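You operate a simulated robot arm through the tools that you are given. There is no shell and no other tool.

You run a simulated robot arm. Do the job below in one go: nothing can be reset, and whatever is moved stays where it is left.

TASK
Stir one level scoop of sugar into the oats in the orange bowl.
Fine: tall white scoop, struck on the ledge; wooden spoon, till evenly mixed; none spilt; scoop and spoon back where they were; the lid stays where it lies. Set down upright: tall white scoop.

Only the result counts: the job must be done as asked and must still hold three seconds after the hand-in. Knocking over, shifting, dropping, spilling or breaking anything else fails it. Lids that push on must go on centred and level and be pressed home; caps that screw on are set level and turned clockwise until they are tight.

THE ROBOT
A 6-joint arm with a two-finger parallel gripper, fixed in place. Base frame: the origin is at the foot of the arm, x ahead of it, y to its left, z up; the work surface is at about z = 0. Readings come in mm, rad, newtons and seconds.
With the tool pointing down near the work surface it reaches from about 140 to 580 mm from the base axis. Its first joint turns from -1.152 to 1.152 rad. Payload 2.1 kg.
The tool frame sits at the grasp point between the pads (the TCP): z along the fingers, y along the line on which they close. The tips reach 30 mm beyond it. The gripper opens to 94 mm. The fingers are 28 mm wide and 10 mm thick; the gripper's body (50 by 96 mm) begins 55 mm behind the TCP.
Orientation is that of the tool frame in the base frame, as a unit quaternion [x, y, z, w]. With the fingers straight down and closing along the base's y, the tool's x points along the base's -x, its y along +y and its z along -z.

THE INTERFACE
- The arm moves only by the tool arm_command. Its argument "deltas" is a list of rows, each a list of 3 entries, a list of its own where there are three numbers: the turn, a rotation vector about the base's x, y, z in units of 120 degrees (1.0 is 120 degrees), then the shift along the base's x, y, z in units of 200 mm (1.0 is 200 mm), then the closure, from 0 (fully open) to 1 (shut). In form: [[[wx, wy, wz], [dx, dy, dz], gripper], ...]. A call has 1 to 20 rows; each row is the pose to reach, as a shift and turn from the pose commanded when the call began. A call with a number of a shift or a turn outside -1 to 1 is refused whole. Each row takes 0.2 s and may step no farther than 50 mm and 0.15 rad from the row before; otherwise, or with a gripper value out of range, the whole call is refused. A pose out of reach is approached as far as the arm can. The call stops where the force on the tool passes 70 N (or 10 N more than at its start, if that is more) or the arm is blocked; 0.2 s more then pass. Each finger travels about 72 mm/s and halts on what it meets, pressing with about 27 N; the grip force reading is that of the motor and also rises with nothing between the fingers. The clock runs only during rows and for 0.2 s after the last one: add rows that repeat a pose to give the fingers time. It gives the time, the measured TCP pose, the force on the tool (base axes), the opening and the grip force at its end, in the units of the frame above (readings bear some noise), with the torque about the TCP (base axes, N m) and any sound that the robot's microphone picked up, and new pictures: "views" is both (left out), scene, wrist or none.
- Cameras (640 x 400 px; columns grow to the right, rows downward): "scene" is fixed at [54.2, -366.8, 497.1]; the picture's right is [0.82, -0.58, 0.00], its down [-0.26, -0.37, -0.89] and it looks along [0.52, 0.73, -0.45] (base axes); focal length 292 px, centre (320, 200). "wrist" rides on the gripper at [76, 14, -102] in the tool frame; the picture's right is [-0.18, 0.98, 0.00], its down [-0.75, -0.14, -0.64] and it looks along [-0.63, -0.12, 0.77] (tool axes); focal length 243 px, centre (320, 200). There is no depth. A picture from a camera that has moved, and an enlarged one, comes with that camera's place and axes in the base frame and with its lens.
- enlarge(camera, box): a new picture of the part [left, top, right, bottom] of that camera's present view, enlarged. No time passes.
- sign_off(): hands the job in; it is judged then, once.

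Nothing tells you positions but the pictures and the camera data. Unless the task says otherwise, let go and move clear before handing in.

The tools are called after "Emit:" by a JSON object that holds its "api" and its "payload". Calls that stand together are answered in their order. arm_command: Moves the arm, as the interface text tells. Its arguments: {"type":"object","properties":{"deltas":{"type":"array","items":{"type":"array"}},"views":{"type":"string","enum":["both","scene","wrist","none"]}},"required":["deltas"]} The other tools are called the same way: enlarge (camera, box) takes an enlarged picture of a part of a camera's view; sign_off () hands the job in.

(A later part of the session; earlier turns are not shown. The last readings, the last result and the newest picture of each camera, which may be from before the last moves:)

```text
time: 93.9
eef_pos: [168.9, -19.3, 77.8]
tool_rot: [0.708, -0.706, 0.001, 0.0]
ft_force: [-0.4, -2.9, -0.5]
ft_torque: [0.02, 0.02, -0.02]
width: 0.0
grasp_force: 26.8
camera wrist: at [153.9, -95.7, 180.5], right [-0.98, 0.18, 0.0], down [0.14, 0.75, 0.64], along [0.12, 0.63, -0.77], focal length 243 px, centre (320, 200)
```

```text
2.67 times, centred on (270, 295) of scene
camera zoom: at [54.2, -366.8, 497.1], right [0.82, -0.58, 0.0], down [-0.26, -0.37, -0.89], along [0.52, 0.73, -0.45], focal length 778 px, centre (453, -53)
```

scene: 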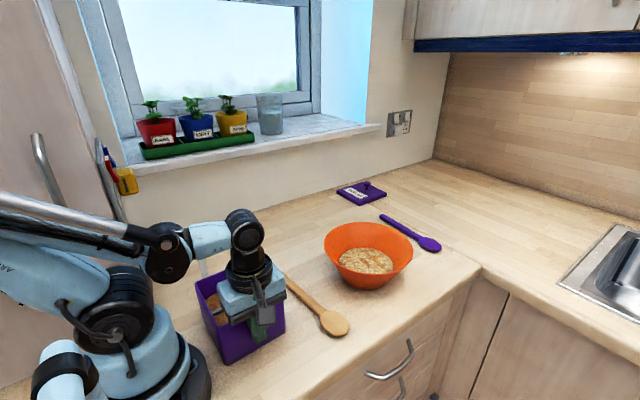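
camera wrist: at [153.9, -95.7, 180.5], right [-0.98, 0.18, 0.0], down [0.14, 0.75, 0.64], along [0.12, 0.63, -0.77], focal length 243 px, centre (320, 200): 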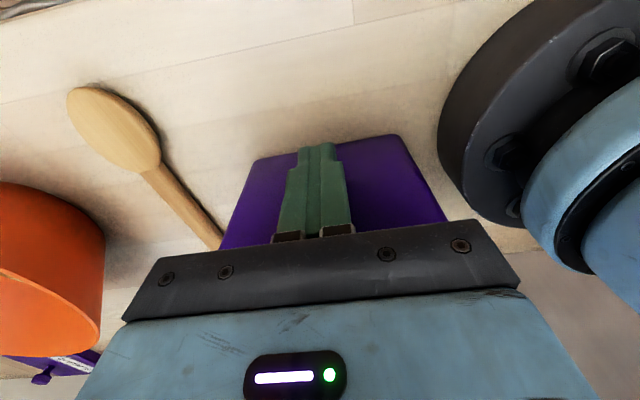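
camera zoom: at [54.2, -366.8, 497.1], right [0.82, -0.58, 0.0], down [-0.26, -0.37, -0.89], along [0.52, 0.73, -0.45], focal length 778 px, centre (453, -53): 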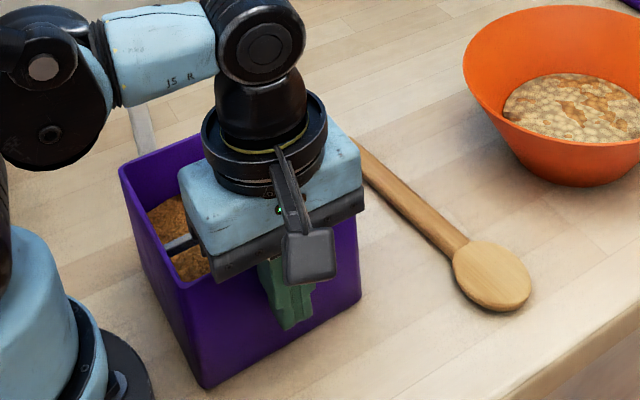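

Contact has been made (2.9 N). I'll push in small increments and compare the box corners with the original picture.

Emit:
{"api": "arm_command", "payload": {"deltas": [[[0, 0, 0], [0, 0.015, 0], 1], [[0, 0, 0], [0, 0.03, 0], 1], [[0, 0, 0], [0, 0.04, 0], 1], [[0, 0, 0], [0, 0.04, 0], 1]], "views": "none"}}

Emit:
{"api": "enlarge", "payload": {"camera": "scene", "box": [170, 220, 370, 370]}}

```text
time: 94.9
eef_pos: [167.1, -10.3, 77.6]
tool_rot: [0.708, -0.706, 0.001, -0.001]
ft_force: [-0.2, -2.9, 0.3]
ft_torque: [0.01, -0.04, 0.04]
width: 0.0
grasp_force: 26.6
```

```text
2.67 times, centred on (270, 295) of scene
camera zoom: at [54.2, -366.8, 497.1], right [0.82, -0.58, 0.0], down [-0.26, -0.37, -0.89], along [0.52, 0.73, -0.45], focal length 778 px, centre (453, -53)
```

zoom: 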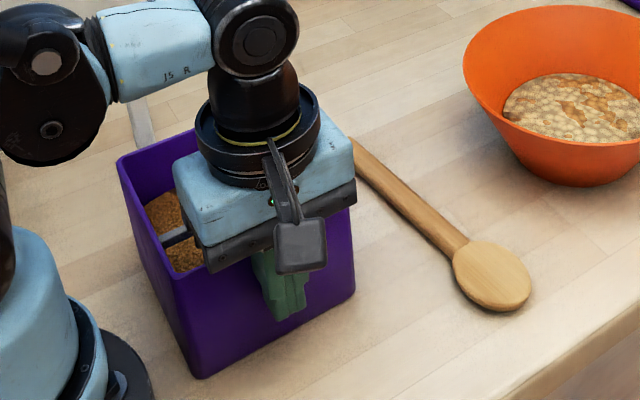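

The box is back at its original position to within about 1 mm. I'll back the hand off, rise, and go look at the wooden spoon.

Emit:
{"api": "arm_command", "payload": {"deltas": [[[0, 0, 0], [0, -0.1, 0], 1], [[0, 0, 0], [0, -0.2, 0.05], 1], [[0, 0, 0], [0, -0.2, 0.25], 1], [[0, 0, 0], [0, -0.2, 0.5], 1], [[0, 0, 0], [0, -0.2, 0.7], 1], [[0, 0, 0], [0.2, -0.1, 0.8], 0.7], [[0, 0, 0], [0.4, 0.0, 0.8], 0.4], [[0, 0, 0], [0.55, 0.15, 0.8], 0.4], [[0, 0, 0], [0.67, 0.35, 0.8], 0.4], [[0, 0, 0], [0.67, 0.55, 0.8], 0.4], [[0, 0, 0], [0.67, 0.55, 0.8], 0.4]]}}

Emit:
{"api": "enlarge", "payload": {"camera": "scene", "box": [170, 220, 370, 370]}}

Emit:
{"api": "enlarge", "payload": {"camera": "wrist", "box": [200, 0, 440, 150]}}

```text
time: 97.3
eef_pos: [300.8, 102.4, 239.8]
tool_rot: [0.708, -0.707, 0.0, -0.002]
ft_force: [0.2, 1.1, -0.2]
ft_torque: [-0.02, 0.02, -0.02]
width: 56.5
grasp_force: 0.0
camera wrist: at [287.5, 25.7, 341.8], right [-0.98, 0.18, 0.0], down [0.14, 0.75, 0.64], along [0.12, 0.63, -0.77], focal length 243 px, centre (320, 200)
```

scene: 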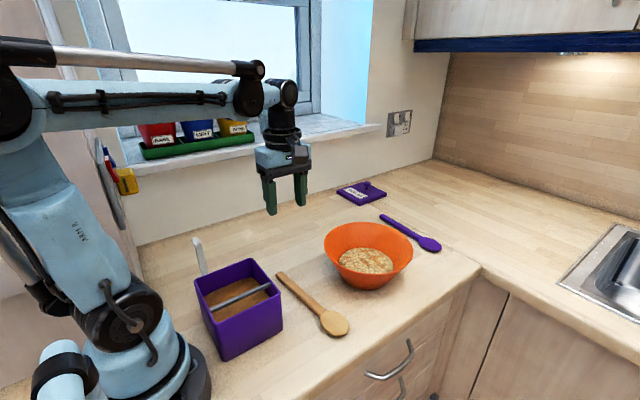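
wrist: 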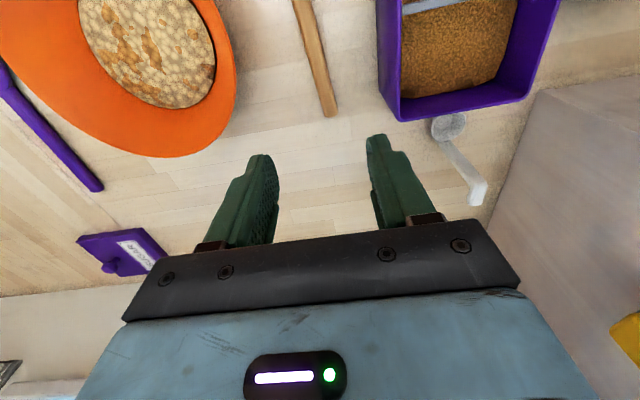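

```text
2.67 times, centred on (270, 295) of scene
camera zoom: at [54.2, -366.8, 497.1], right [0.82, -0.58, 0.0], down [-0.26, -0.37, -0.89], along [0.52, 0.73, -0.45], focal length 778 px, centre (453, -53)
```

zoom: 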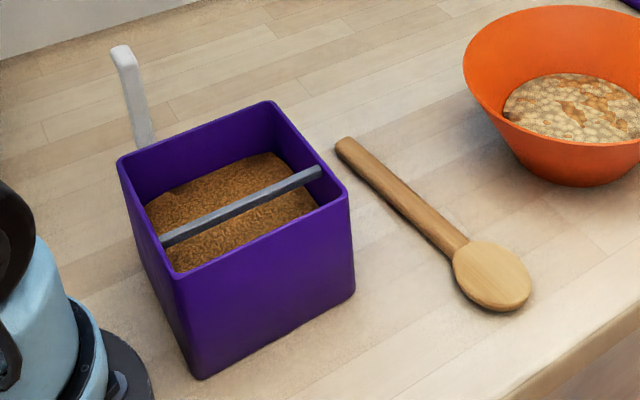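

```text
2.67 times, centred on (320, 75) of wrist
camera zoom: at [287.5, 25.7, 341.8], right [-0.98, 0.18, 0.0], down [0.14, 0.75, 0.64], along [0.12, 0.63, -0.77], focal length 647 px, centre (320, 533)
```

zoom: 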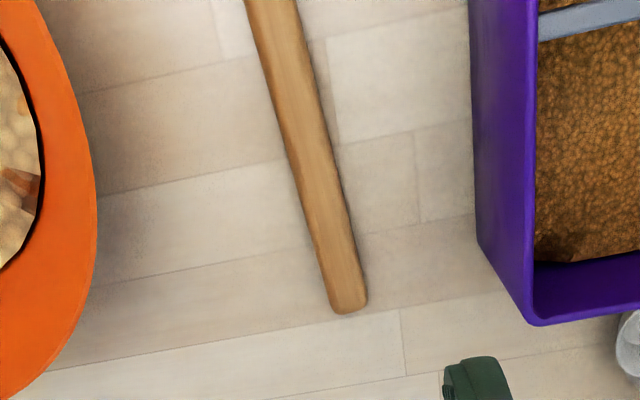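

Box and scoop match the original picture. The spoon handle runs from about (308, 25) to (297, 150), so I'll align the yaw and descend to grip it near y 85.

Emit:
{"api": "arm_command", "payload": {"deltas": [[[0, 0, 0.02], [0.01, -0.04, -0.15], 0.53], [[0, 0, 0.042], [0.01, -0.087, -0.35], 0.53], [[0, 0, 0.042], [0.01, -0.087, -0.55], 0.53], [[0, 0, 0.042], [0.01, -0.087, -0.75], 0.53], [[0, 0, 0.042], [0.01, -0.087, -0.85], 0.53], [[0, 0, 0.042], [0.01, -0.087, -0.85], 0.53]]}}

Emit:
{"api": "enlarge", "payload": {"camera": "wrist", "box": [200, 0, 440, 220]}}

Emit:
{"api": "enlarge", "payload": {"camera": "scene", "box": [250, 210, 370, 340]}}

```text
time: 98.7
eef_pos: [303.6, 83.7, 69.1]
tool_rot: [0.738, -0.675, 0.0, -0.001]
ft_force: [0.3, 0.0, 0.2]
ft_torque: [0.02, 0.03, -0.02]
width: 44.3
grasp_force: 0.0
camera wrist: at [296.1, 5.4, 171.6], right [-1.0, 0.09, 0.0], down [0.07, 0.76, 0.64], along [0.06, 0.64, -0.77], focal length 243 px, centre (320, 200)
```

scene: 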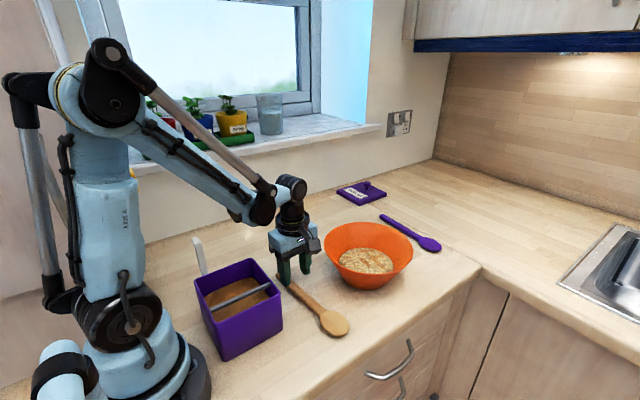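
wrist: 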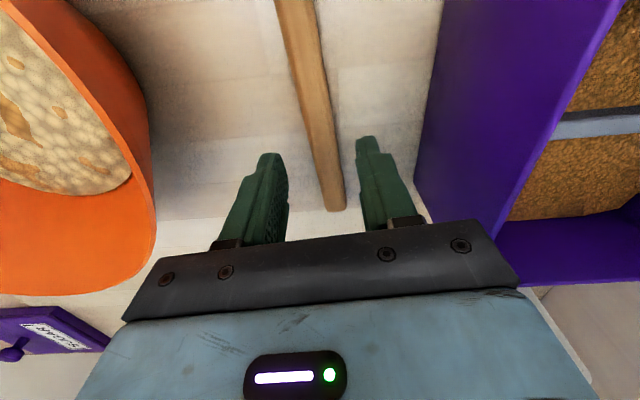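

```text
1.82 times, centred on (320, 110) of wrist
camera zoom: at [296.1, 5.4, 171.6], right [-1.0, 0.09, 0.0], down [0.07, 0.76, 0.64], along [0.06, 0.64, -0.77], focal length 441 px, centre (320, 364)
```

zoom: 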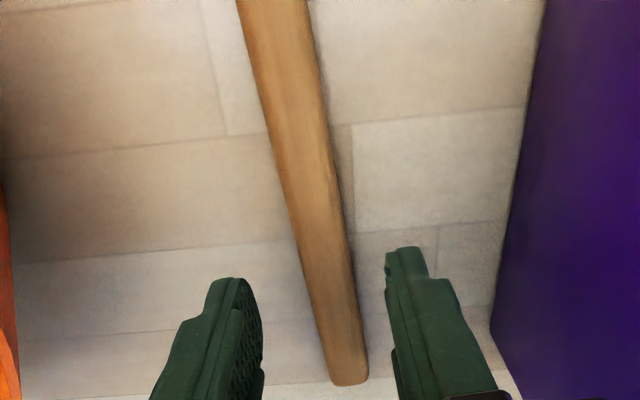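

```text
3.08 times, centred on (310, 275) of scene
camera zoom: at [54.2, -366.8, 497.1], right [0.82, -0.58, 0.0], down [-0.26, -0.37, -0.89], along [0.52, 0.73, -0.45], focal length 898 px, centre (351, -31)
```

zoom: 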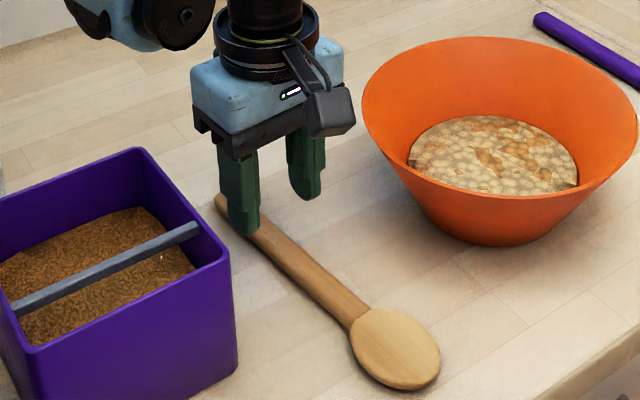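

Emit:
{"api": "arm_command", "payload": {"deltas": [[[0, 0, 0.017], [0.003, 0, -0.08], 0.53], [[0, 0, 0.017], [0.003, 0, -0.14], 0.53], [[0, 0, 0.017], [0.003, 0, -0.175], 0.53], [[0, 0, 0.017], [0.003, 0, -0.175], 0.7], [[0, 0, 0.017], [0.003, 0, -0.175], 0.85], [[0, 0, 0.017], [0.003, 0, -0.175], 1], [[0, 0, 0.017], [0.003, 0, -0.175], 1], [[0, 0, 0.017], [0.003, 0, -0.175], 1]]}}

Emit:
{"api": "enlarge", "payload": {"camera": "wrist", "box": [200, 0, 440, 220]}}

Emit:
{"api": "enlarge", "payload": {"camera": "scene", "box": [250, 210, 370, 340]}}

```text
time: 100.5
eef_pos: [303.8, 83.3, 32.5]
tool_rot: [0.751, -0.661, 0.0, -0.001]
ft_force: [0.0, 0.1, 0.8]
ft_torque: [0.06, -0.03, 0.02]
width: 19.1
grasp_force: 27.0
camera wrist: at [299.4, 4.6, 135.8], right [-1.0, 0.06, 0.0], down [0.04, 0.76, 0.64], along [0.04, 0.64, -0.77], focal length 243 px, centre (320, 200)
```

scene: 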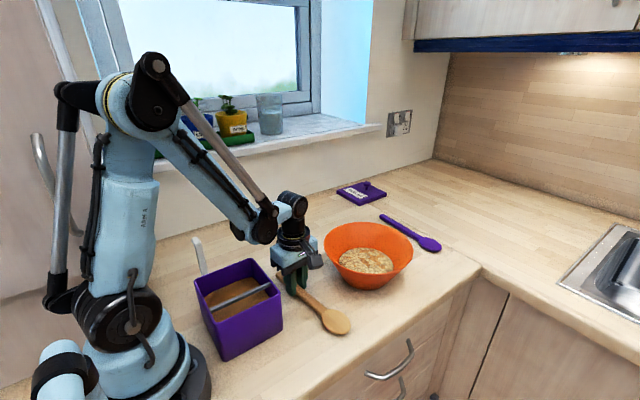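
wrist: 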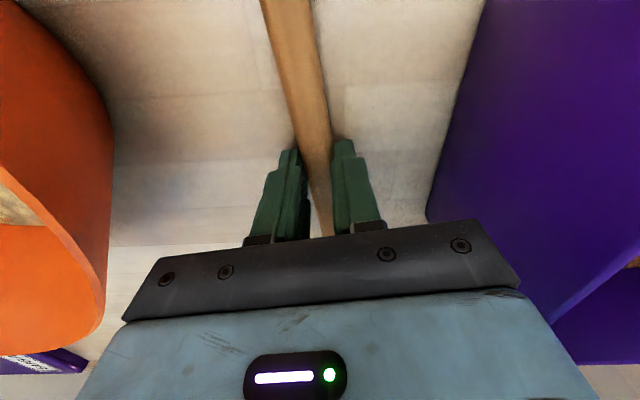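

```text
1.82 times, centred on (320, 110) of wrist
camera zoom: at [299.4, 4.6, 135.8], right [-1.0, 0.06, 0.0], down [0.04, 0.76, 0.64], along [0.04, 0.64, -0.77], focal length 441 px, centre (320, 364)
```

zoom: 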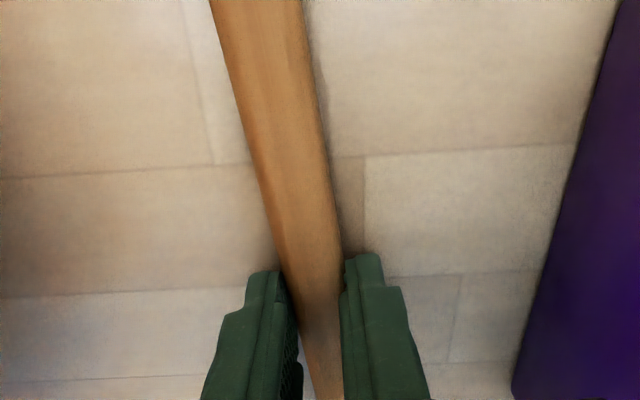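

```text
3.08 times, centred on (310, 275) of scene
camera zoom: at [54.2, -366.8, 497.1], right [0.82, -0.58, 0.0], down [-0.26, -0.37, -0.89], along [0.52, 0.73, -0.45], focal length 898 px, centre (351, -31)
```

zoom: 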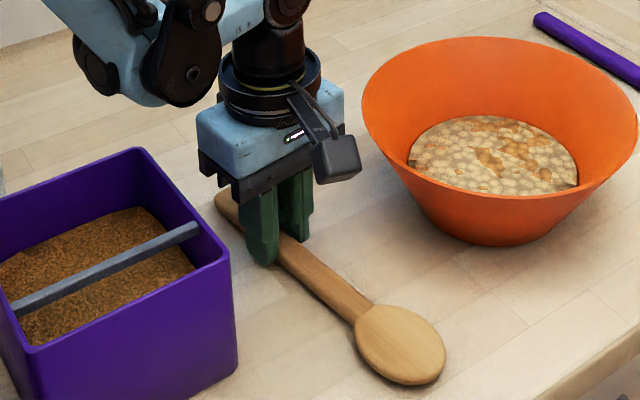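

The wooden spoon is gripped. I'll lift it straight up, move toward the bowl, then yaw so its head points back toward the base.

Emit:
{"api": "arm_command", "payload": {"deltas": [[[0, 0, 0], [0, 0, 0.1], 1], [[0, 0, 0], [0, 0, 0.3], 1], [[0, 0, 0], [0, 0, 0.5], 1], [[0, 0, 0], [0, 0, 0.7], 1], [[0, 0, 0], [0, 0, 0.9], 1], [[0, 0, 0], [0.1, 0, 1.0], 1], [[0, 0, 0], [0.3, -0.05, 1.0], 1], [[0, 0, 0], [0.5, -0.08, 1.0], 1], [[0, 0, 0], [0.63, -0.11, 1.0], 1], [[0, 0, 0], [0.63, -0.11, 1.0], 1]]}}

Emit:
{"api": "arm_command", "payload": {"deltas": [[[0, 0, -0.068], [0.01, -0.01, 0], 1], [[0, 0, -0.136], [0.03, -0.02, 0], 1], [[0, 0, -0.204], [0.05, -0.04, 0], 1], [[0, 0, -0.272], [0.07, -0.06, 0], 1], [[0, 0, -0.34], [0.1, -0.08, 0], 1], [[0, 0, -0.408], [0.13, -0.1, 0], 1], [[0, 0, -0.476], [0.16, -0.12, 0], 1], [[0, 0, -0.544], [0.18, -0.14, 0], 1], [[0, 0, -0.612], [0.2, -0.15, 0], 1], [[0, 0, -0.68], [0.22, -0.16, 0], 1], [[0, 0, -0.748], [0.25, -0.165, 0], 1], [[0, 0, -0.811], [0.25, -0.165, 0], 1], [[0, 0, -0.811], [0.25, -0.165, 0], 1]]}}

```text
time: 102.7
eef_pos: [431.2, 59.5, 233.0]
tool_rot: [0.751, -0.66, 0.0, -0.001]
ft_force: [0.0, 0.4, -1.0]
ft_torque: [0.01, 0.0, -0.01]
width: 18.9
grasp_force: 26.7
camera wrist: at [426.8, -18.7, 336.1], right [-1.0, 0.06, 0.0], down [0.04, 0.76, 0.64], along [0.04, 0.64, -0.77], focal length 243 px, centre (320, 200)
```

scene: 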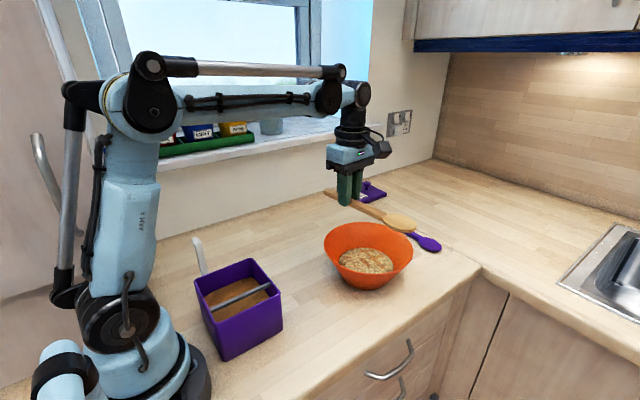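
wrist: 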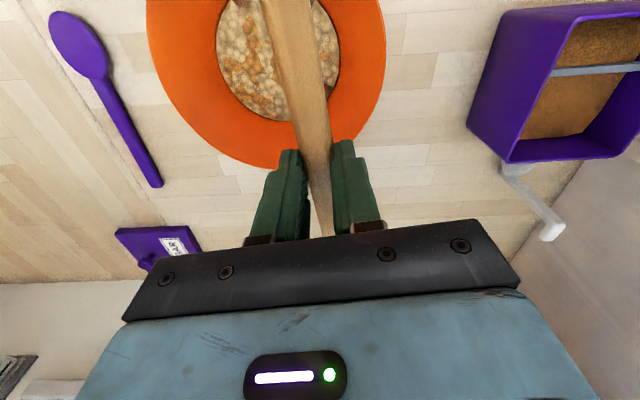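

```text
time: 105.5
eef_pos: [479.5, 26.7, 233.6]
tool_rot: [0.002, 1.0, -0.001, 0.001]
ft_force: [1.5, 0.4, 0.3]
ft_torque: [-0.01, -0.04, -0.02]
width: 19.0
grasp_force: 27.2
camera wrist: at [404.5, 41.2, 335.7], right [0.19, 0.98, 0.0], down [0.75, -0.14, 0.64], along [0.63, -0.12, -0.77], focal length 243 px, centre (320, 200)
```

scene: 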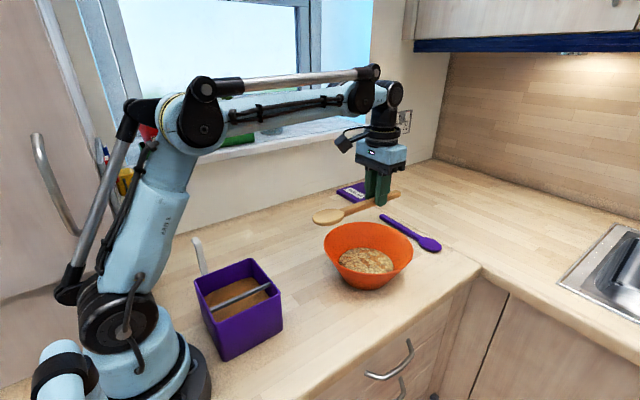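
wrist: 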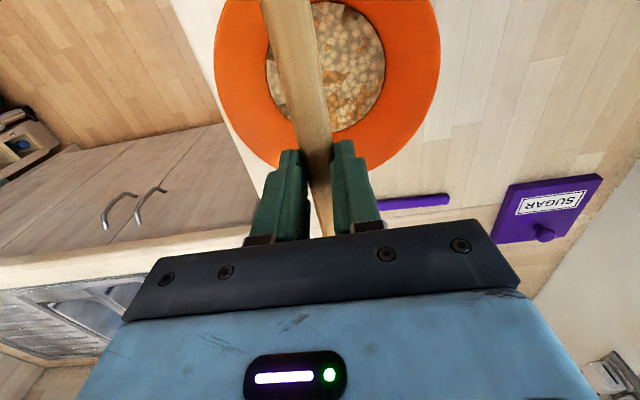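

Emit:
{"api": "arm_command", "payload": {"deltas": [[[0, -0.0625, 0], [0.03, 0, 0.05], 1], [[0, -0.125, 0], [0.06, 0, 0.1], 1], [[0, -0.1875, 0], [0.09, 0, 0.15], 1], [[0, -0.25, 0], [0.12, 0, 0.19], 1], [[0, -0.3125, 0], [0.15, 0, 0.22], 1], [[0, -0.375, 0], [0.18, 0, 0.25], 1], [[0, -0.4375, 0], [0.2, 0.003, 0.27], 1], [[0, -0.5, 0], [0.22, 0.006, 0.28], 1], [[0, -0.5, 0], [0.22, 0.006, 0.28], 1]]}}

Emit:
{"api": "enlarge", "payload": {"camera": "scene", "box": [310, 90, 470, 310]}}

```text
time: 107.5
eef_pos: [524.7, 28.9, 289.2]
tool_rot: [0.001, 0.865, 0.0, 0.501]
ft_force: [0.2, -0.8, -0.9]
ft_torque: [-0.02, -0.01, -0.01]
width: 18.9
grasp_force: 27.5
camera wrist: at [397.9, 42.5, 273.8], right [0.09, 0.98, 0.16], down [-0.18, -0.14, 0.97], along [0.98, -0.12, 0.17], focal length 243 px, centre (320, 200)
```

scene: 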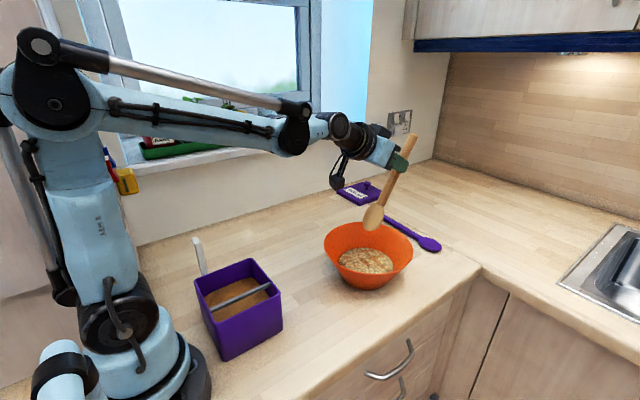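
wrist: 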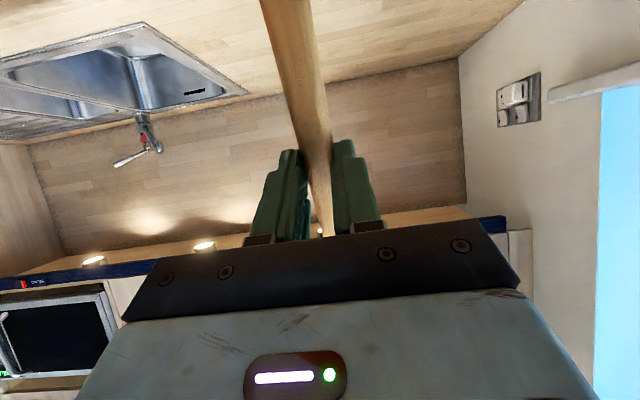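

```text
1.82 times, centred on (390, 200) of scene
camera zoom: at [54.2, -366.8, 497.1], right [0.82, -0.58, 0.0], down [-0.26, -0.37, -0.89], along [0.52, 0.73, -0.45], focal length 530 px, centre (193, 200)
```

zoom: 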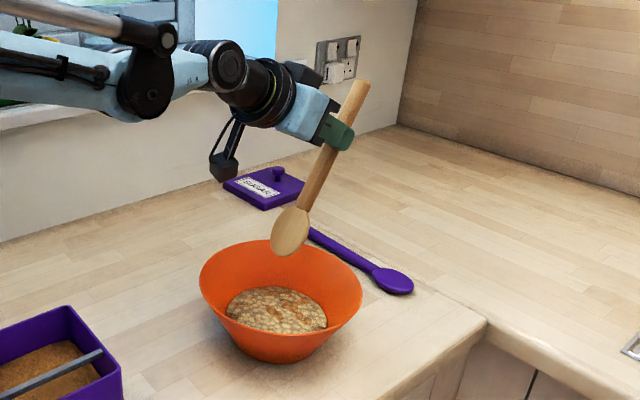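

The spoon head hangs over the bowl's centre. I'll lower it into the oats, watching the force.

Emit:
{"api": "arm_command", "payload": {"deltas": [[[0, 0, 0], [-0.02, 0, -0.1], 1], [[0, 0, 0], [-0.045, 0, -0.25], 1], [[0, 0, 0], [-0.045, 0, -0.38], 1], [[0, 0, 0], [-0.045, 0, -0.45], 1], [[0, 0, 0], [-0.045, 0, -0.5], 1], [[0, 0, 0], [-0.045, 0, -0.53], 1], [[0, 0, 0], [-0.045, 0, -0.53], 1]]}}

Emit:
{"api": "enlarge", "payload": {"camera": "scene", "box": [310, 170, 470, 300]}}

```text
time: 109.1
eef_pos: [516.0, 27.8, 182.6]
tool_rot: [0.002, 0.866, -0.001, 0.501]
ft_force: [0.0, -0.3, -0.8]
ft_torque: [-0.03, 0.0, 0.01]
width: 18.9
grasp_force: 27.1
camera wrist: at [389.2, 42.7, 168.3], right [0.09, 0.98, 0.16], down [-0.18, -0.14, 0.97], along [0.98, -0.12, 0.16], focal length 243 px, centre (320, 200)
```

scene: 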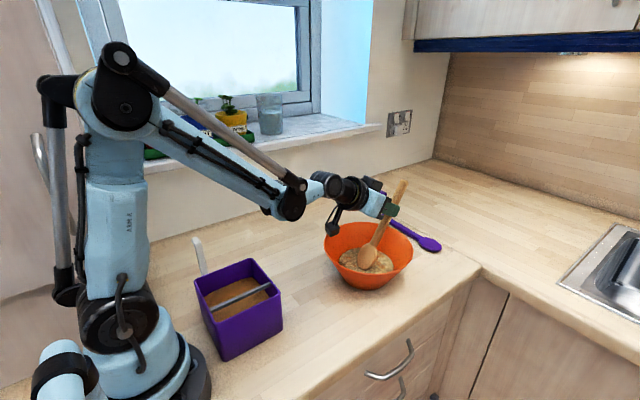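
wrist: 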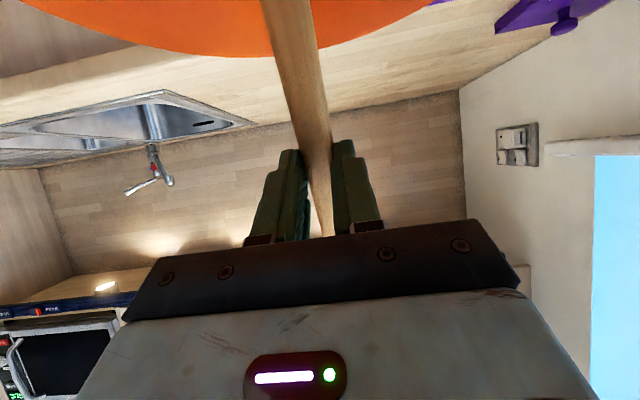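

```text
3.08 times, centred on (390, 235) of scene
camera zoom: at [54.2, -366.8, 497.1], right [0.82, -0.58, 0.0], down [-0.26, -0.37, -0.89], along [0.52, 0.73, -0.45], focal length 898 px, centre (105, 92)
```

zoom: 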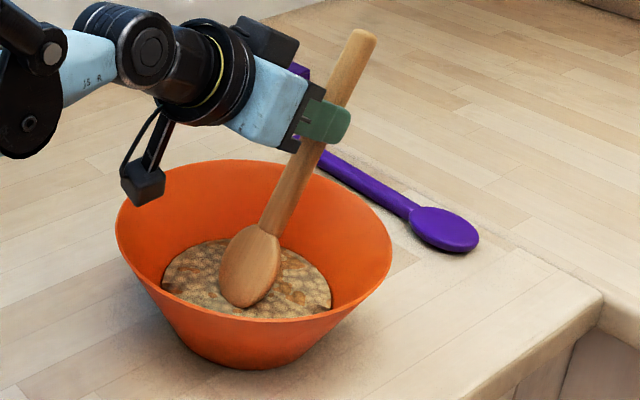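

The spoon tip is just touching the oats, whose surface is at about z 27. I'll re-centre on the bowl at about (475, 33) and go down until the tip is about 10 mm above the counter.

Emit:
{"api": "arm_command", "payload": {"deltas": [[[0, 0, 0], [0.03, 0.01, 0], 1], [[0, 0, 0], [0.065, 0.026, 0], 1], [[0, 0, 0], [0.065, 0.026, -0.04], 1], [[0, 0, 0], [0.065, 0.026, -0.07], 1], [[0, 0, 0], [0.065, 0.026, -0.09], 1], [[0, 0, 0], [0.065, 0.026, -0.09], 1]]}}

Emit:
{"api": "enlarge", "payload": {"camera": "scene", "box": [310, 170, 470, 300]}}

```text
time: 110.5
eef_pos: [528.4, 33.7, 163.9]
tool_rot: [0.001, 0.865, 0.0, 0.501]
ft_force: [-0.5, 0.0, -0.4]
ft_torque: [-0.03, -0.04, -0.01]
width: 19.0
grasp_force: 26.9
camera wrist: at [401.7, 47.7, 150.3], right [0.09, 0.98, 0.16], down [-0.18, -0.14, 0.97], along [0.98, -0.12, 0.16], focal length 243 px, centre (320, 200)
```

scene: 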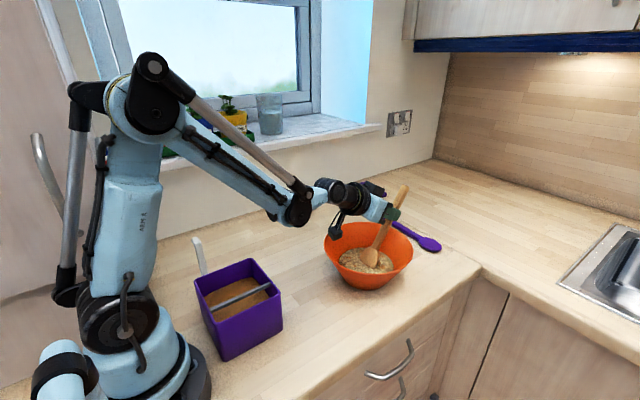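
wrist: 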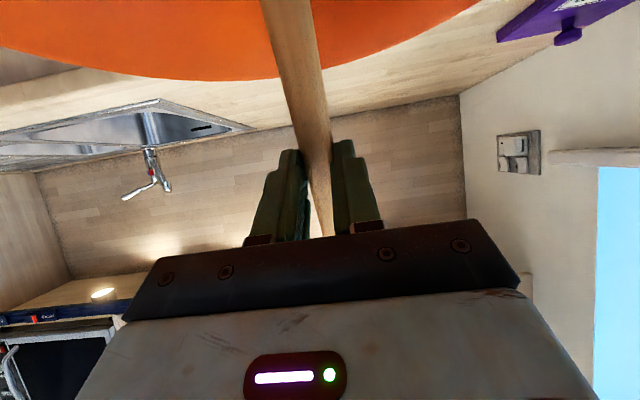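

```text
3.08 times, centred on (390, 235) of scene
camera zoom: at [54.2, -366.8, 497.1], right [0.82, -0.58, 0.0], down [-0.26, -0.37, -0.89], along [0.52, 0.73, -0.45], focal length 898 px, centre (105, 92)
```

zoom: 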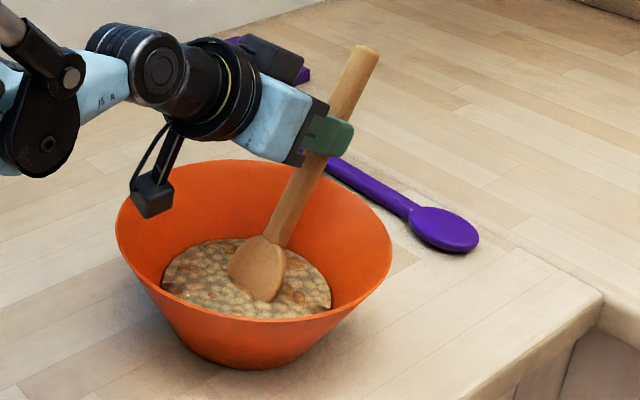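

The spoon is well into the oats with no contact on the bowl. I'll stir one gentle circle of about 24 mm radius and check.

Emit:
{"api": "arm_command", "payload": {"deltas": [[[0, 0, 0], [0.06, 0, 0], 1], [[0, 0, 0], [0.12, 0, 0], 1], [[0, 0, 0], [0.104, 0.06, 0], 1], [[0, 0, 0], [0.06, 0.104, 0], 1], [[0, 0, 0], [0, 0.12, 0], 1], [[0, 0, 0], [-0.06, 0.104, 0], 1], [[0, 0, 0], [-0.104, 0.06, 0], 1], [[0, 0, 0], [-0.12, 0, 0], 1], [[0, 0, 0], [-0.104, -0.06, 0], 1], [[0, 0, 0], [-0.06, -0.104, 0], 1], [[0, 0, 0], [0, -0.12, 0], 1], [[0, 0, 0], [0.06, -0.104, 0], 1], [[0, 0, 0], [0.104, -0.06, 0], 1], [[0, 0, 0], [0.12, 0, 0], 1], [[0, 0, 0], [0.06, 0, 0], 1], [[0, 0, 0], [0, 0, 0], 1]]}}

Emit:
{"api": "enlarge", "payload": {"camera": "scene", "box": [310, 170, 470, 300]}}

```text
time: 113.9
eef_pos: [527.4, 34.1, 165.2]
tool_rot: [0.001, 0.866, 0.0, 0.501]
ft_force: [0.1, 0.9, -0.1]
ft_torque: [0.0, 0.0, -0.02]
width: 18.9
grasp_force: 26.9
camera wrist: at [401.6, 47.8, 150.0], right [0.09, 0.98, 0.16], down [-0.18, -0.14, 0.97], along [0.98, -0.12, 0.16], focal length 243 px, centre (320, 200)
```

scene: 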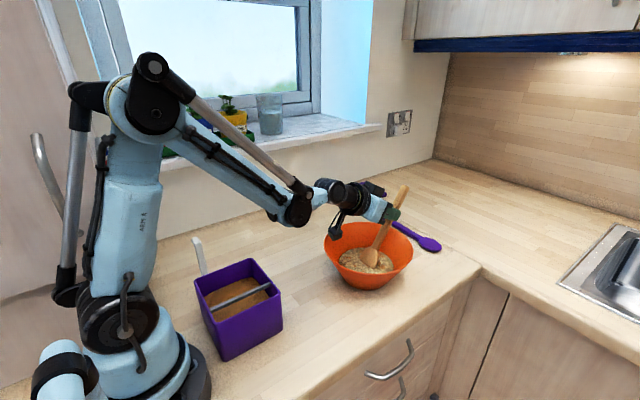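
wrist: 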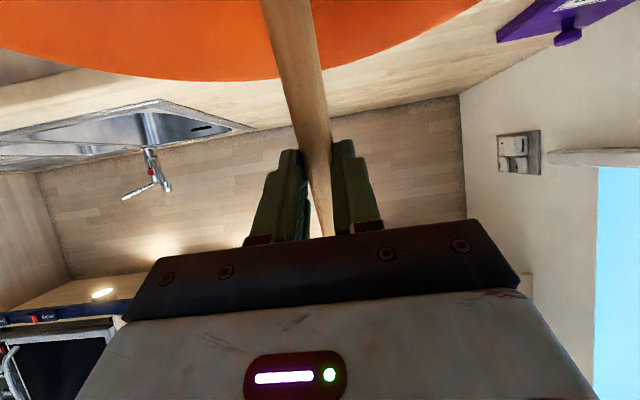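

```text
3.08 times, centred on (390, 235) of scene
camera zoom: at [54.2, -366.8, 497.1], right [0.82, -0.58, 0.0], down [-0.26, -0.37, -0.89], along [0.52, 0.73, -0.45], focal length 898 px, centre (105, 92)
```

zoom: 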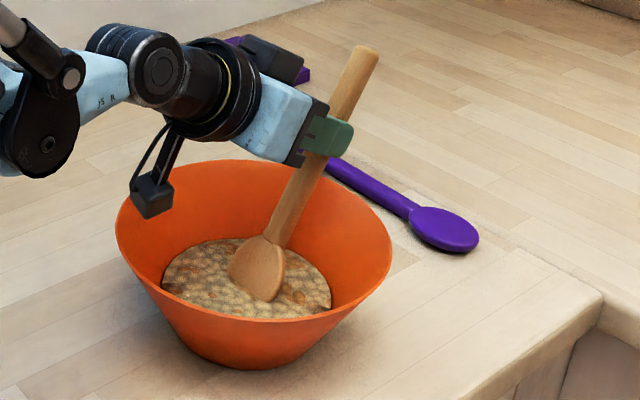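

Emit:
{"api": "arm_command", "payload": {"deltas": [[[0, 0, 0], [0.085, 0, 0], 1], [[0, 0, 0], [0.17, 0, 0], 1], [[0, 0, 0], [0.147, 0.085, 0], 1], [[0, 0, 0], [0.085, 0.147, 0], 1], [[0, 0, 0], [0, 0.17, 0], 1], [[0, 0, 0], [-0.085, 0.147, 0], 1], [[0, 0, 0], [-0.147, 0.085, 0], 1], [[0, 0, 0], [-0.17, 0, 0], 1], [[0, 0, 0], [-0.147, -0.085, 0], 1], [[0, 0, 0], [-0.085, -0.147, 0], 1], [[0, 0, 0], [0, -0.17, 0], 1], [[0, 0, 0], [0.085, -0.147, 0], 1], [[0, 0, 0], [0.147, -0.085, 0], 1], [[0, 0, 0], [0.08, 0, 0], 1], [[0, 0, 0], [0.04, 0.07, 0], 1], [[0, 0, 0], [-0.04, 0.07, 0], 1], [[0, 0, 0], [-0.08, 0, 0], 1], [[0, 0, 0], [-0.04, -0.07, 0], 1], [[0, 0, 0], [0.04, -0.07, 0], 1], [[0, 0, 0], [0, 0, 0], 1]], "views": "scene"}}

Emit:
{"api": "enlarge", "payload": {"camera": "scene", "box": [330, 220, 420, 295]}}

```text
time: 118.1
eef_pos: [527.5, 32.8, 165.3]
tool_rot: [0.001, 0.866, 0.0, 0.501]
ft_force: [-0.5, 0.0, -0.5]
ft_torque: [-0.01, 0.02, -0.02]
width: 19.1
grasp_force: 26.9
```

scene: 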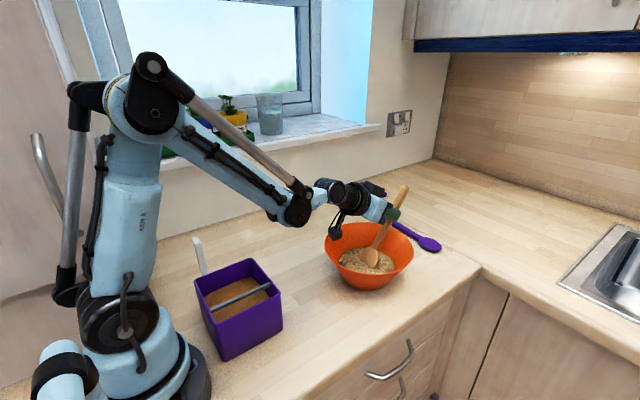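

```text
5.33 times, centred on (375, 258) of scene
camera zoom: at [54.2, -366.8, 497.1], right [0.82, -0.58, 0.0], down [-0.26, -0.37, -0.89], along [0.52, 0.73, -0.45], focal length 1556 px, centre (27, -107)
```

zoom: 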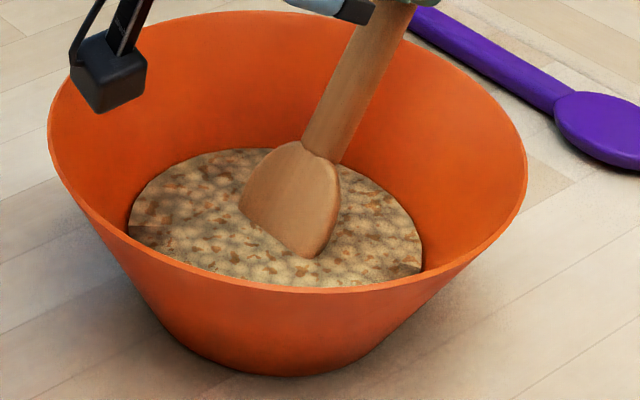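

The sugar patches are breaking up into finer flecks. I'll keep stirring with mixed radii.

Emit:
{"api": "arm_command", "payload": {"deltas": [[[0, 0, 0], [0.09, 0, 0], 1], [[0, 0, 0], [0.18, 0, 0], 1], [[0, 0, 0], [0.156, -0.09, 0], 1], [[0, 0, 0], [0.09, -0.156, 0], 1], [[0, 0, 0], [0, -0.18, 0], 1], [[0, 0, 0], [-0.09, -0.156, 0], 1], [[0, 0, 0], [-0.156, -0.09, 0], 1], [[0, 0, 0], [-0.18, 0, 0], 1], [[0, 0, 0], [-0.156, 0.09, 0], 1], [[0, 0, 0], [-0.09, 0.156, 0], 1], [[0, 0, 0], [0, 0.18, 0], 1], [[0, 0, 0], [0.09, 0.156, 0], 1], [[0, 0, 0], [0.156, 0.09, 0], 1], [[0, 0, 0], [0.12, 0, 0], 1], [[0, 0, 0], [0, -0.12, 0], 1], [[0, 0, 0], [-0.12, 0, 0], 1], [[0, 0, 0], [0, 0.12, 0], 1], [[0, 0, 0], [0.06, 0.05, 0], 1], [[0, 0, 0], [0, -0.05, 0], 1], [[0, 0, 0], [0, 0, 0], 1]], "views": "none"}}

Emit:
{"api": "arm_command", "payload": {"deltas": [[[0, 0, 0], [0.09, 0, 0], 1], [[0, 0, 0], [0.18, 0, 0], 1], [[0, 0, 0], [0.156, 0.09, 0], 1], [[0, 0, 0], [0.09, 0.156, 0], 1], [[0, 0, 0], [0, 0.18, 0], 1], [[0, 0, 0], [-0.09, 0.156, 0], 1], [[0, 0, 0], [-0.156, 0.09, 0], 1], [[0, 0, 0], [-0.18, 0, 0], 1], [[0, 0, 0], [-0.156, -0.09, 0], 1], [[0, 0, 0], [-0.09, -0.156, 0], 1], [[0, 0, 0], [0, -0.18, 0], 1], [[0, 0, 0], [0.09, -0.156, 0], 1], [[0, 0, 0], [0.156, -0.09, 0], 1], [[0, 0, 0], [0.12, 0, 0], 1], [[0, 0, 0], [0, 0.12, 0], 1], [[0, 0, 0], [-0.12, 0, 0], 1], [[0, 0, 0], [0, -0.12, 0], 1], [[0, 0, 0], [0.06, -0.05, 0], 1], [[0, 0, 0], [0, 0.05, 0], 1], [[0, 0, 0], [0, 0, 0], 1]], "views": "scene"}}

Emit:
{"api": "enlarge", "payload": {"camera": "scene", "box": [330, 220, 420, 295]}}

```text
time: 122.3
eef_pos: [527.7, 33.6, 164.1]
tool_rot: [0.001, 0.866, 0.0, 0.5]
ft_force: [-0.6, 0.8, -1.1]
ft_torque: [-0.02, -0.02, 0.0]
width: 18.8
grasp_force: 26.4
```

```text
time: 126.5
eef_pos: [528.6, 34.3, 166.0]
tool_rot: [0.001, 0.865, 0.0, 0.501]
ft_force: [-0.5, 0.4, -0.7]
ft_torque: [-0.01, -0.05, -0.03]
width: 18.9
grasp_force: 27.5
```

scene: 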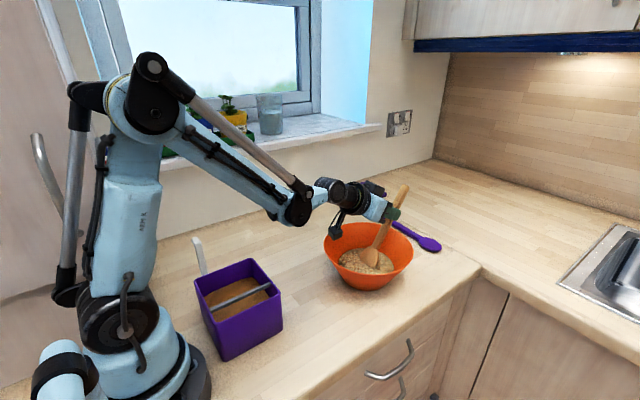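

```text
5.33 times, centred on (375, 258) of scene
camera zoom: at [54.2, -366.8, 497.1], right [0.82, -0.58, 0.0], down [-0.26, -0.37, -0.89], along [0.52, 0.73, -0.45], focal length 1556 px, centre (27, -107)
```

zoom: 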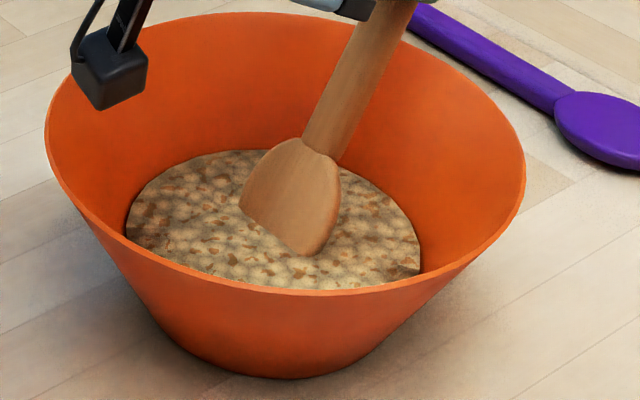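

The flecks are finer and more even. The bowl edged about 1 mm, so I'll reduce the radius a little and keep stirring.

Emit:
{"api": "arm_command", "payload": {"deltas": [[[0, 0, 0], [0.07, 0, 0], 1], [[0, 0, 0], [0.14, 0, 0], 1], [[0, 0, 0], [0.121, 0.07, 0], 1], [[0, 0, 0], [0.07, 0.121, 0], 1], [[0, 0, 0], [0, 0.14, 0], 1], [[0, 0, 0], [-0.07, 0.121, 0], 1], [[0, 0, 0], [-0.121, 0.07, 0], 1], [[0, 0, 0], [-0.14, 0, 0], 1], [[0, 0, 0], [-0.121, -0.07, 0], 1], [[0, 0, 0], [-0.07, -0.121, 0], 1], [[0, 0, 0], [0, -0.14, 0], 1], [[0, 0, 0], [0.07, -0.121, 0], 1], [[0, 0, 0], [0.121, -0.07, 0], 1], [[0, 0, 0], [0.07, 0, 0], 1], [[0, 0, 0], [0, 0.07, 0], 1], [[0, 0, 0], [-0.07, 0, 0], 1], [[0, 0, 0], [0, -0.07, 0], 1], [[0, 0, 0], [0.07, 0, 0], 1], [[0, 0, 0], [0, 0.05, 0], 1], [[0, 0, 0], [0, 0, 0], 1]], "views": "none"}}

Emit:
{"api": "arm_command", "payload": {"deltas": [[[0, 0, 0], [0.07, 0, 0], 1], [[0, 0, 0], [0.14, 0, 0], 1], [[0, 0, 0], [0.121, -0.07, 0], 1], [[0, 0, 0], [0.07, -0.121, 0], 1], [[0, 0, 0], [0, -0.14, 0], 1], [[0, 0, 0], [-0.07, -0.121, 0], 1], [[0, 0, 0], [-0.121, -0.07, 0], 1], [[0, 0, 0], [-0.14, 0, 0], 1], [[0, 0, 0], [-0.121, 0.07, 0], 1], [[0, 0, 0], [-0.07, 0.121, 0], 1], [[0, 0, 0], [0, 0.14, 0], 1], [[0, 0, 0], [0.07, 0.121, 0], 1], [[0, 0, 0], [0.121, 0.07, 0], 1], [[0, 0, 0], [0.1, 0, 0], 1], [[0, 0, 0], [0, -0.1, 0], 1], [[0, 0, 0], [-0.1, 0, 0], 1], [[0, 0, 0], [0, 0.1, 0], 1], [[0, 0, 0], [0.07, 0, 0], 1], [[0, 0, 0], [0, -0.05, 0], 1], [[0, 0, 0], [0, 0, 0], 1]], "views": "none"}}

Emit:
{"api": "arm_command", "payload": {"deltas": [[[0, 0, 0], [0.07, 0, 0], 1], [[0, 0, 0], [0.14, 0, 0], 1], [[0, 0, 0], [0.121, 0.07, 0], 1], [[0, 0, 0], [0.07, 0.121, 0], 1], [[0, 0, 0], [0, 0.14, 0], 1], [[0, 0, 0], [-0.07, 0.121, 0], 1], [[0, 0, 0], [-0.121, 0.07, 0], 1], [[0, 0, 0], [-0.14, 0, 0], 1], [[0, 0, 0], [-0.121, -0.07, 0], 1], [[0, 0, 0], [-0.07, -0.121, 0], 1], [[0, 0, 0], [0, -0.14, 0], 1], [[0, 0, 0], [0.07, -0.121, 0], 1], [[0, 0, 0], [0.121, -0.07, 0], 1], [[0, 0, 0], [0.07, 0, 0], 1], [[0, 0, 0], [0, 0.07, 0], 1], [[0, 0, 0], [-0.07, 0, 0], 1], [[0, 0, 0], [0, -0.07, 0], 1], [[0, 0, 0], [0.07, 0, 0], 1], [[0, 0, 0], [0, 0.05, 0], 1], [[0, 0, 0], [0, 0, 0], 1]], "views": "scene"}}

Emit:
{"api": "enlarge", "payload": {"camera": "scene", "box": [330, 220, 420, 295]}}

```text
time: 130.7
eef_pos: [528.6, 33.8, 164.6]
tool_rot: [0.001, 0.866, 0.0, 0.5]
ft_force: [0.2, 0.2, -0.6]
ft_torque: [0.0, -0.01, 0.02]
width: 19.2
grasp_force: 26.9
```

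```text
time: 134.9
eef_pos: [527.6, 32.5, 165.3]
tool_rot: [0.0, 0.866, 0.001, 0.5]
ft_force: [0.2, 0.3, -2.0]
ft_torque: [-0.02, -0.01, 0.01]
width: 19.1
grasp_force: 26.7
```

```text
time: 139.1
eef_pos: [528.5, 34.2, 164.7]
tool_rot: [0.001, 0.865, 0.0, 0.501]
ft_force: [-0.3, 0.4, -0.1]
ft_torque: [0.01, 0.0, 0.02]
width: 18.9
grasp_force: 27.4
```

scene: 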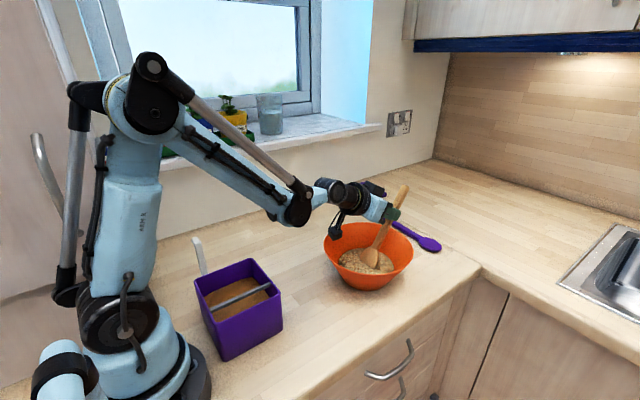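

```text
5.33 times, centred on (375, 258) of scene
camera zoom: at [54.2, -366.8, 497.1], right [0.82, -0.58, 0.0], down [-0.26, -0.37, -0.89], along [0.52, 0.73, -0.45], focal length 1556 px, centre (27, -107)
```

zoom: 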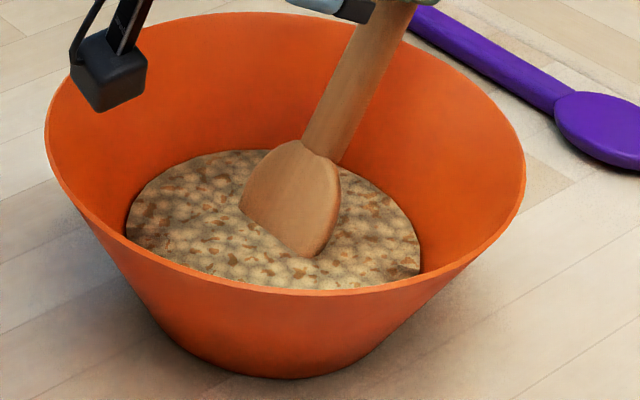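

Emit:
{"api": "arm_command", "payload": {"deltas": [[[0, 0, 0], [0.08, 0, 0.0], 1], [[0, 0, 0], [0.16, 0, 0.01], 1], [[0, 0, 0], [0.139, 0.08, 0.01], 1], [[0, 0, 0], [0.08, 0.139, 0.01], 1], [[0, 0, 0], [0, 0.16, 0.01], 1], [[0, 0, 0], [-0.08, 0.139, 0.01], 1], [[0, 0, 0], [-0.139, 0.08, 0.01], 1], [[0, 0, 0], [-0.15, 0, 0.01], 1], [[0, 0, 0], [-0.13, -0.075, 0.01], 1], [[0, 0, 0], [-0.08, -0.139, 0.01], 1], [[0, 0, 0], [0, -0.16, 0.01], 1], [[0, 0, 0], [0.08, -0.139, 0.01], 1], [[0, 0, 0], [0.139, -0.08, 0.01], 1], [[0, 0, 0], [0.1, 0.05, 0.01], 1], [[0, 0, 0], [0, 0.1, 0.01], 1], [[0, 0, 0], [-0.1, 0, 0.01], 1], [[0, 0, 0], [0, -0.1, 0.01], 1], [[0, 0, 0], [0.07, 0, 0.01], 1], [[0, 0, 0], [0, 0.05, 0], 1], [[0, 0, 0], [0, 0, 0], 1]], "views": "none"}}

Emit:
{"api": "arm_command", "payload": {"deltas": [[[0, 0, 0], [0.05, 0.05, 0.0], 1], [[0, 0, 0], [0.1, 0.1, 0.0], 1], [[0, 0, 0], [0.0, 0.0, 0.0], 1], [[0, 0, 0], [-0.1, -0.1, 0.0], 1], [[0, 0, 0], [-0.14, 0.0, 0.0], 1], [[0, 0, 0], [0, 0, 0.0], 1], [[0, 0, 0], [0.14, 0, 0.0], 1], [[0, 0, 0], [0.1, -0.1, 0.0], 1], [[0, 0, 0], [0, 0, 0.0], 1], [[0, 0, 0], [-0.1, 0.1, 0.0], 1], [[0, 0, 0], [0, 0.15, 0.0], 1], [[0, 0, 0], [0, 0.0, 0.0], 1], [[0, 0, 0], [0, -0.15, 0.0], 1], [[0, 0, 0], [-0.1, -0.1, 0.0], 1], [[0, 0, 0], [-0.14, 0.03, 0.0], 1], [[0, 0, 0], [-0.08, 0.12, 0.0], 1], [[0, 0, 0], [0.06, 0.13, 0.0], 1], [[0, 0, 0], [0.14, 0.03, 0], 1], [[0, 0, 0], [0.08, -0.06, 0], 1], [[0, 0, 0], [0, 0, 0], 1]], "views": "scene"}}

Emit:
{"api": "enlarge", "payload": {"camera": "scene", "box": [330, 220, 420, 295]}}

```text
time: 143.3
eef_pos: [527.8, 35.4, 164.1]
tool_rot: [0.001, 0.866, 0.001, 0.501]
ft_force: [-0.5, -0.1, -0.1]
ft_torque: [0.02, -0.03, 0.03]
width: 19.0
grasp_force: 26.5
```

```text
time: 147.5
eef_pos: [525.6, 33.4, 164.5]
tool_rot: [0.002, 0.866, -0.001, 0.5]
ft_force: [0.1, -0.1, -0.1]
ft_torque: [-0.01, -0.01, 0.01]
width: 18.8
grasp_force: 26.9
```

scene: 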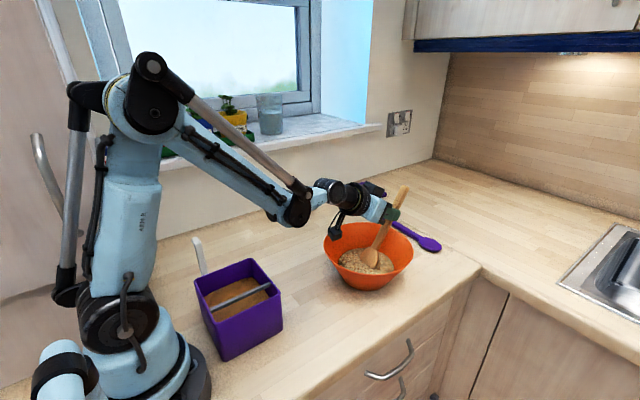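

```text
5.33 times, centred on (375, 258) of scene
camera zoom: at [54.2, -366.8, 497.1], right [0.82, -0.58, 0.0], down [-0.26, -0.37, -0.89], along [0.52, 0.73, -0.45], focal length 1556 px, centre (27, -107)
```

zoom: 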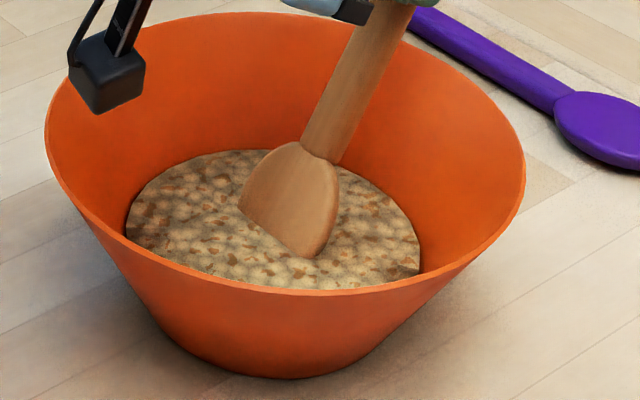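

The pattern has stopped changing and looks even throughout. I'll lift the spoon straight up above the bowl and check that nothing clings to it.

Emit:
{"api": "arm_command", "payload": {"deltas": [[[0, 0, 0], [0, 0, 0.05], 1], [[0, 0, 0], [0, 0, 0.1], 1], [[0, 0, 0], [0, 0, 0.2], 1], [[0, 0, 0], [0, 0, 0.32], 1], [[0, 0, 0], [0, 0, 0.45], 1], [[0, 0, 0], [0, 0, 0.58], 1], [[0, 0, 0], [0, 0, 0.62], 1], [[0, 0, 0], [0, 0, 0.62], 1], [[0, 0, 0], [0, 0, 0.62], 1], [[0, 0, 0], [0, 0, 0.62], 1]]}}

Emit:
{"api": "enlarge", "payload": {"camera": "scene", "box": [320, 170, 430, 300]}}

Emit:
{"api": "enlarge", "payload": {"camera": "scene", "box": [330, 220, 420, 295]}}

```text
time: 149.7
eef_pos: [529.0, 32.7, 288.2]
tool_rot: [0.001, 0.866, 0.0, 0.501]
ft_force: [0.2, 1.1, -0.1]
ft_torque: [0.02, -0.03, 0.0]
width: 19.2
grasp_force: 27.2
camera wrist: at [402.0, 46.7, 273.2], right [0.09, 0.98, 0.16], down [-0.18, -0.14, 0.97], along [0.98, -0.12, 0.16], focal length 243 px, centre (320, 200)
```

scene: 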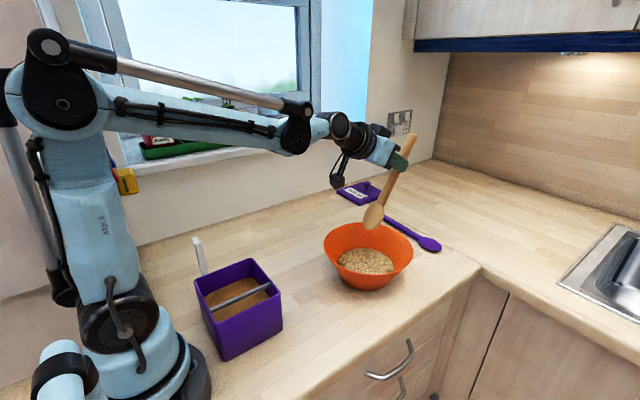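
wrist: 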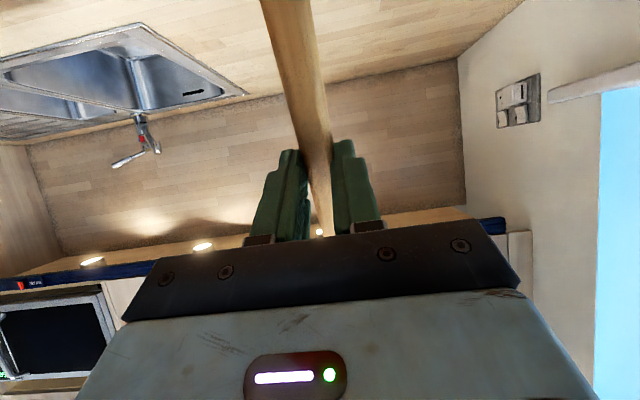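

```text
3.08 times, centred on (375, 235) of scene
camera zoom: at [54.2, -366.8, 497.1], right [0.82, -0.58, 0.0], down [-0.26, -0.37, -0.89], along [0.52, 0.73, -0.45], focal length 898 px, centre (151, 92)
```

zoom: 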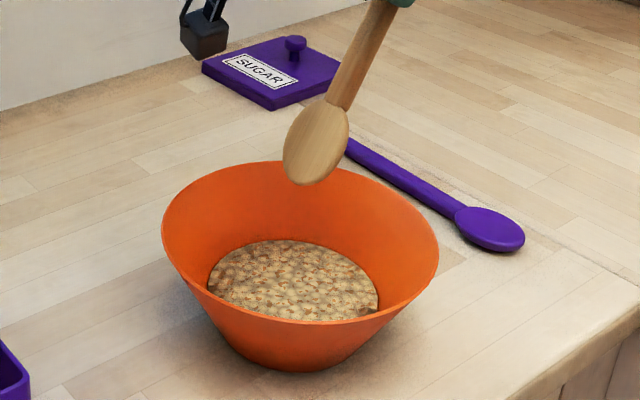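

```text
5.33 times, centred on (375, 258) of scene
camera zoom: at [54.2, -366.8, 497.1], right [0.82, -0.58, 0.0], down [-0.26, -0.37, -0.89], along [0.52, 0.73, -0.45], focal length 1556 px, centre (27, -107)
```

zoom: 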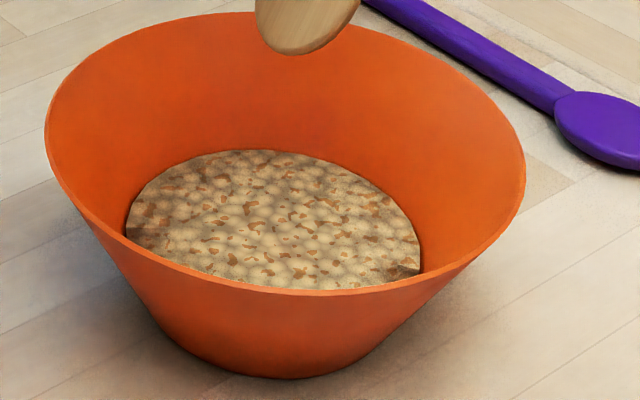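

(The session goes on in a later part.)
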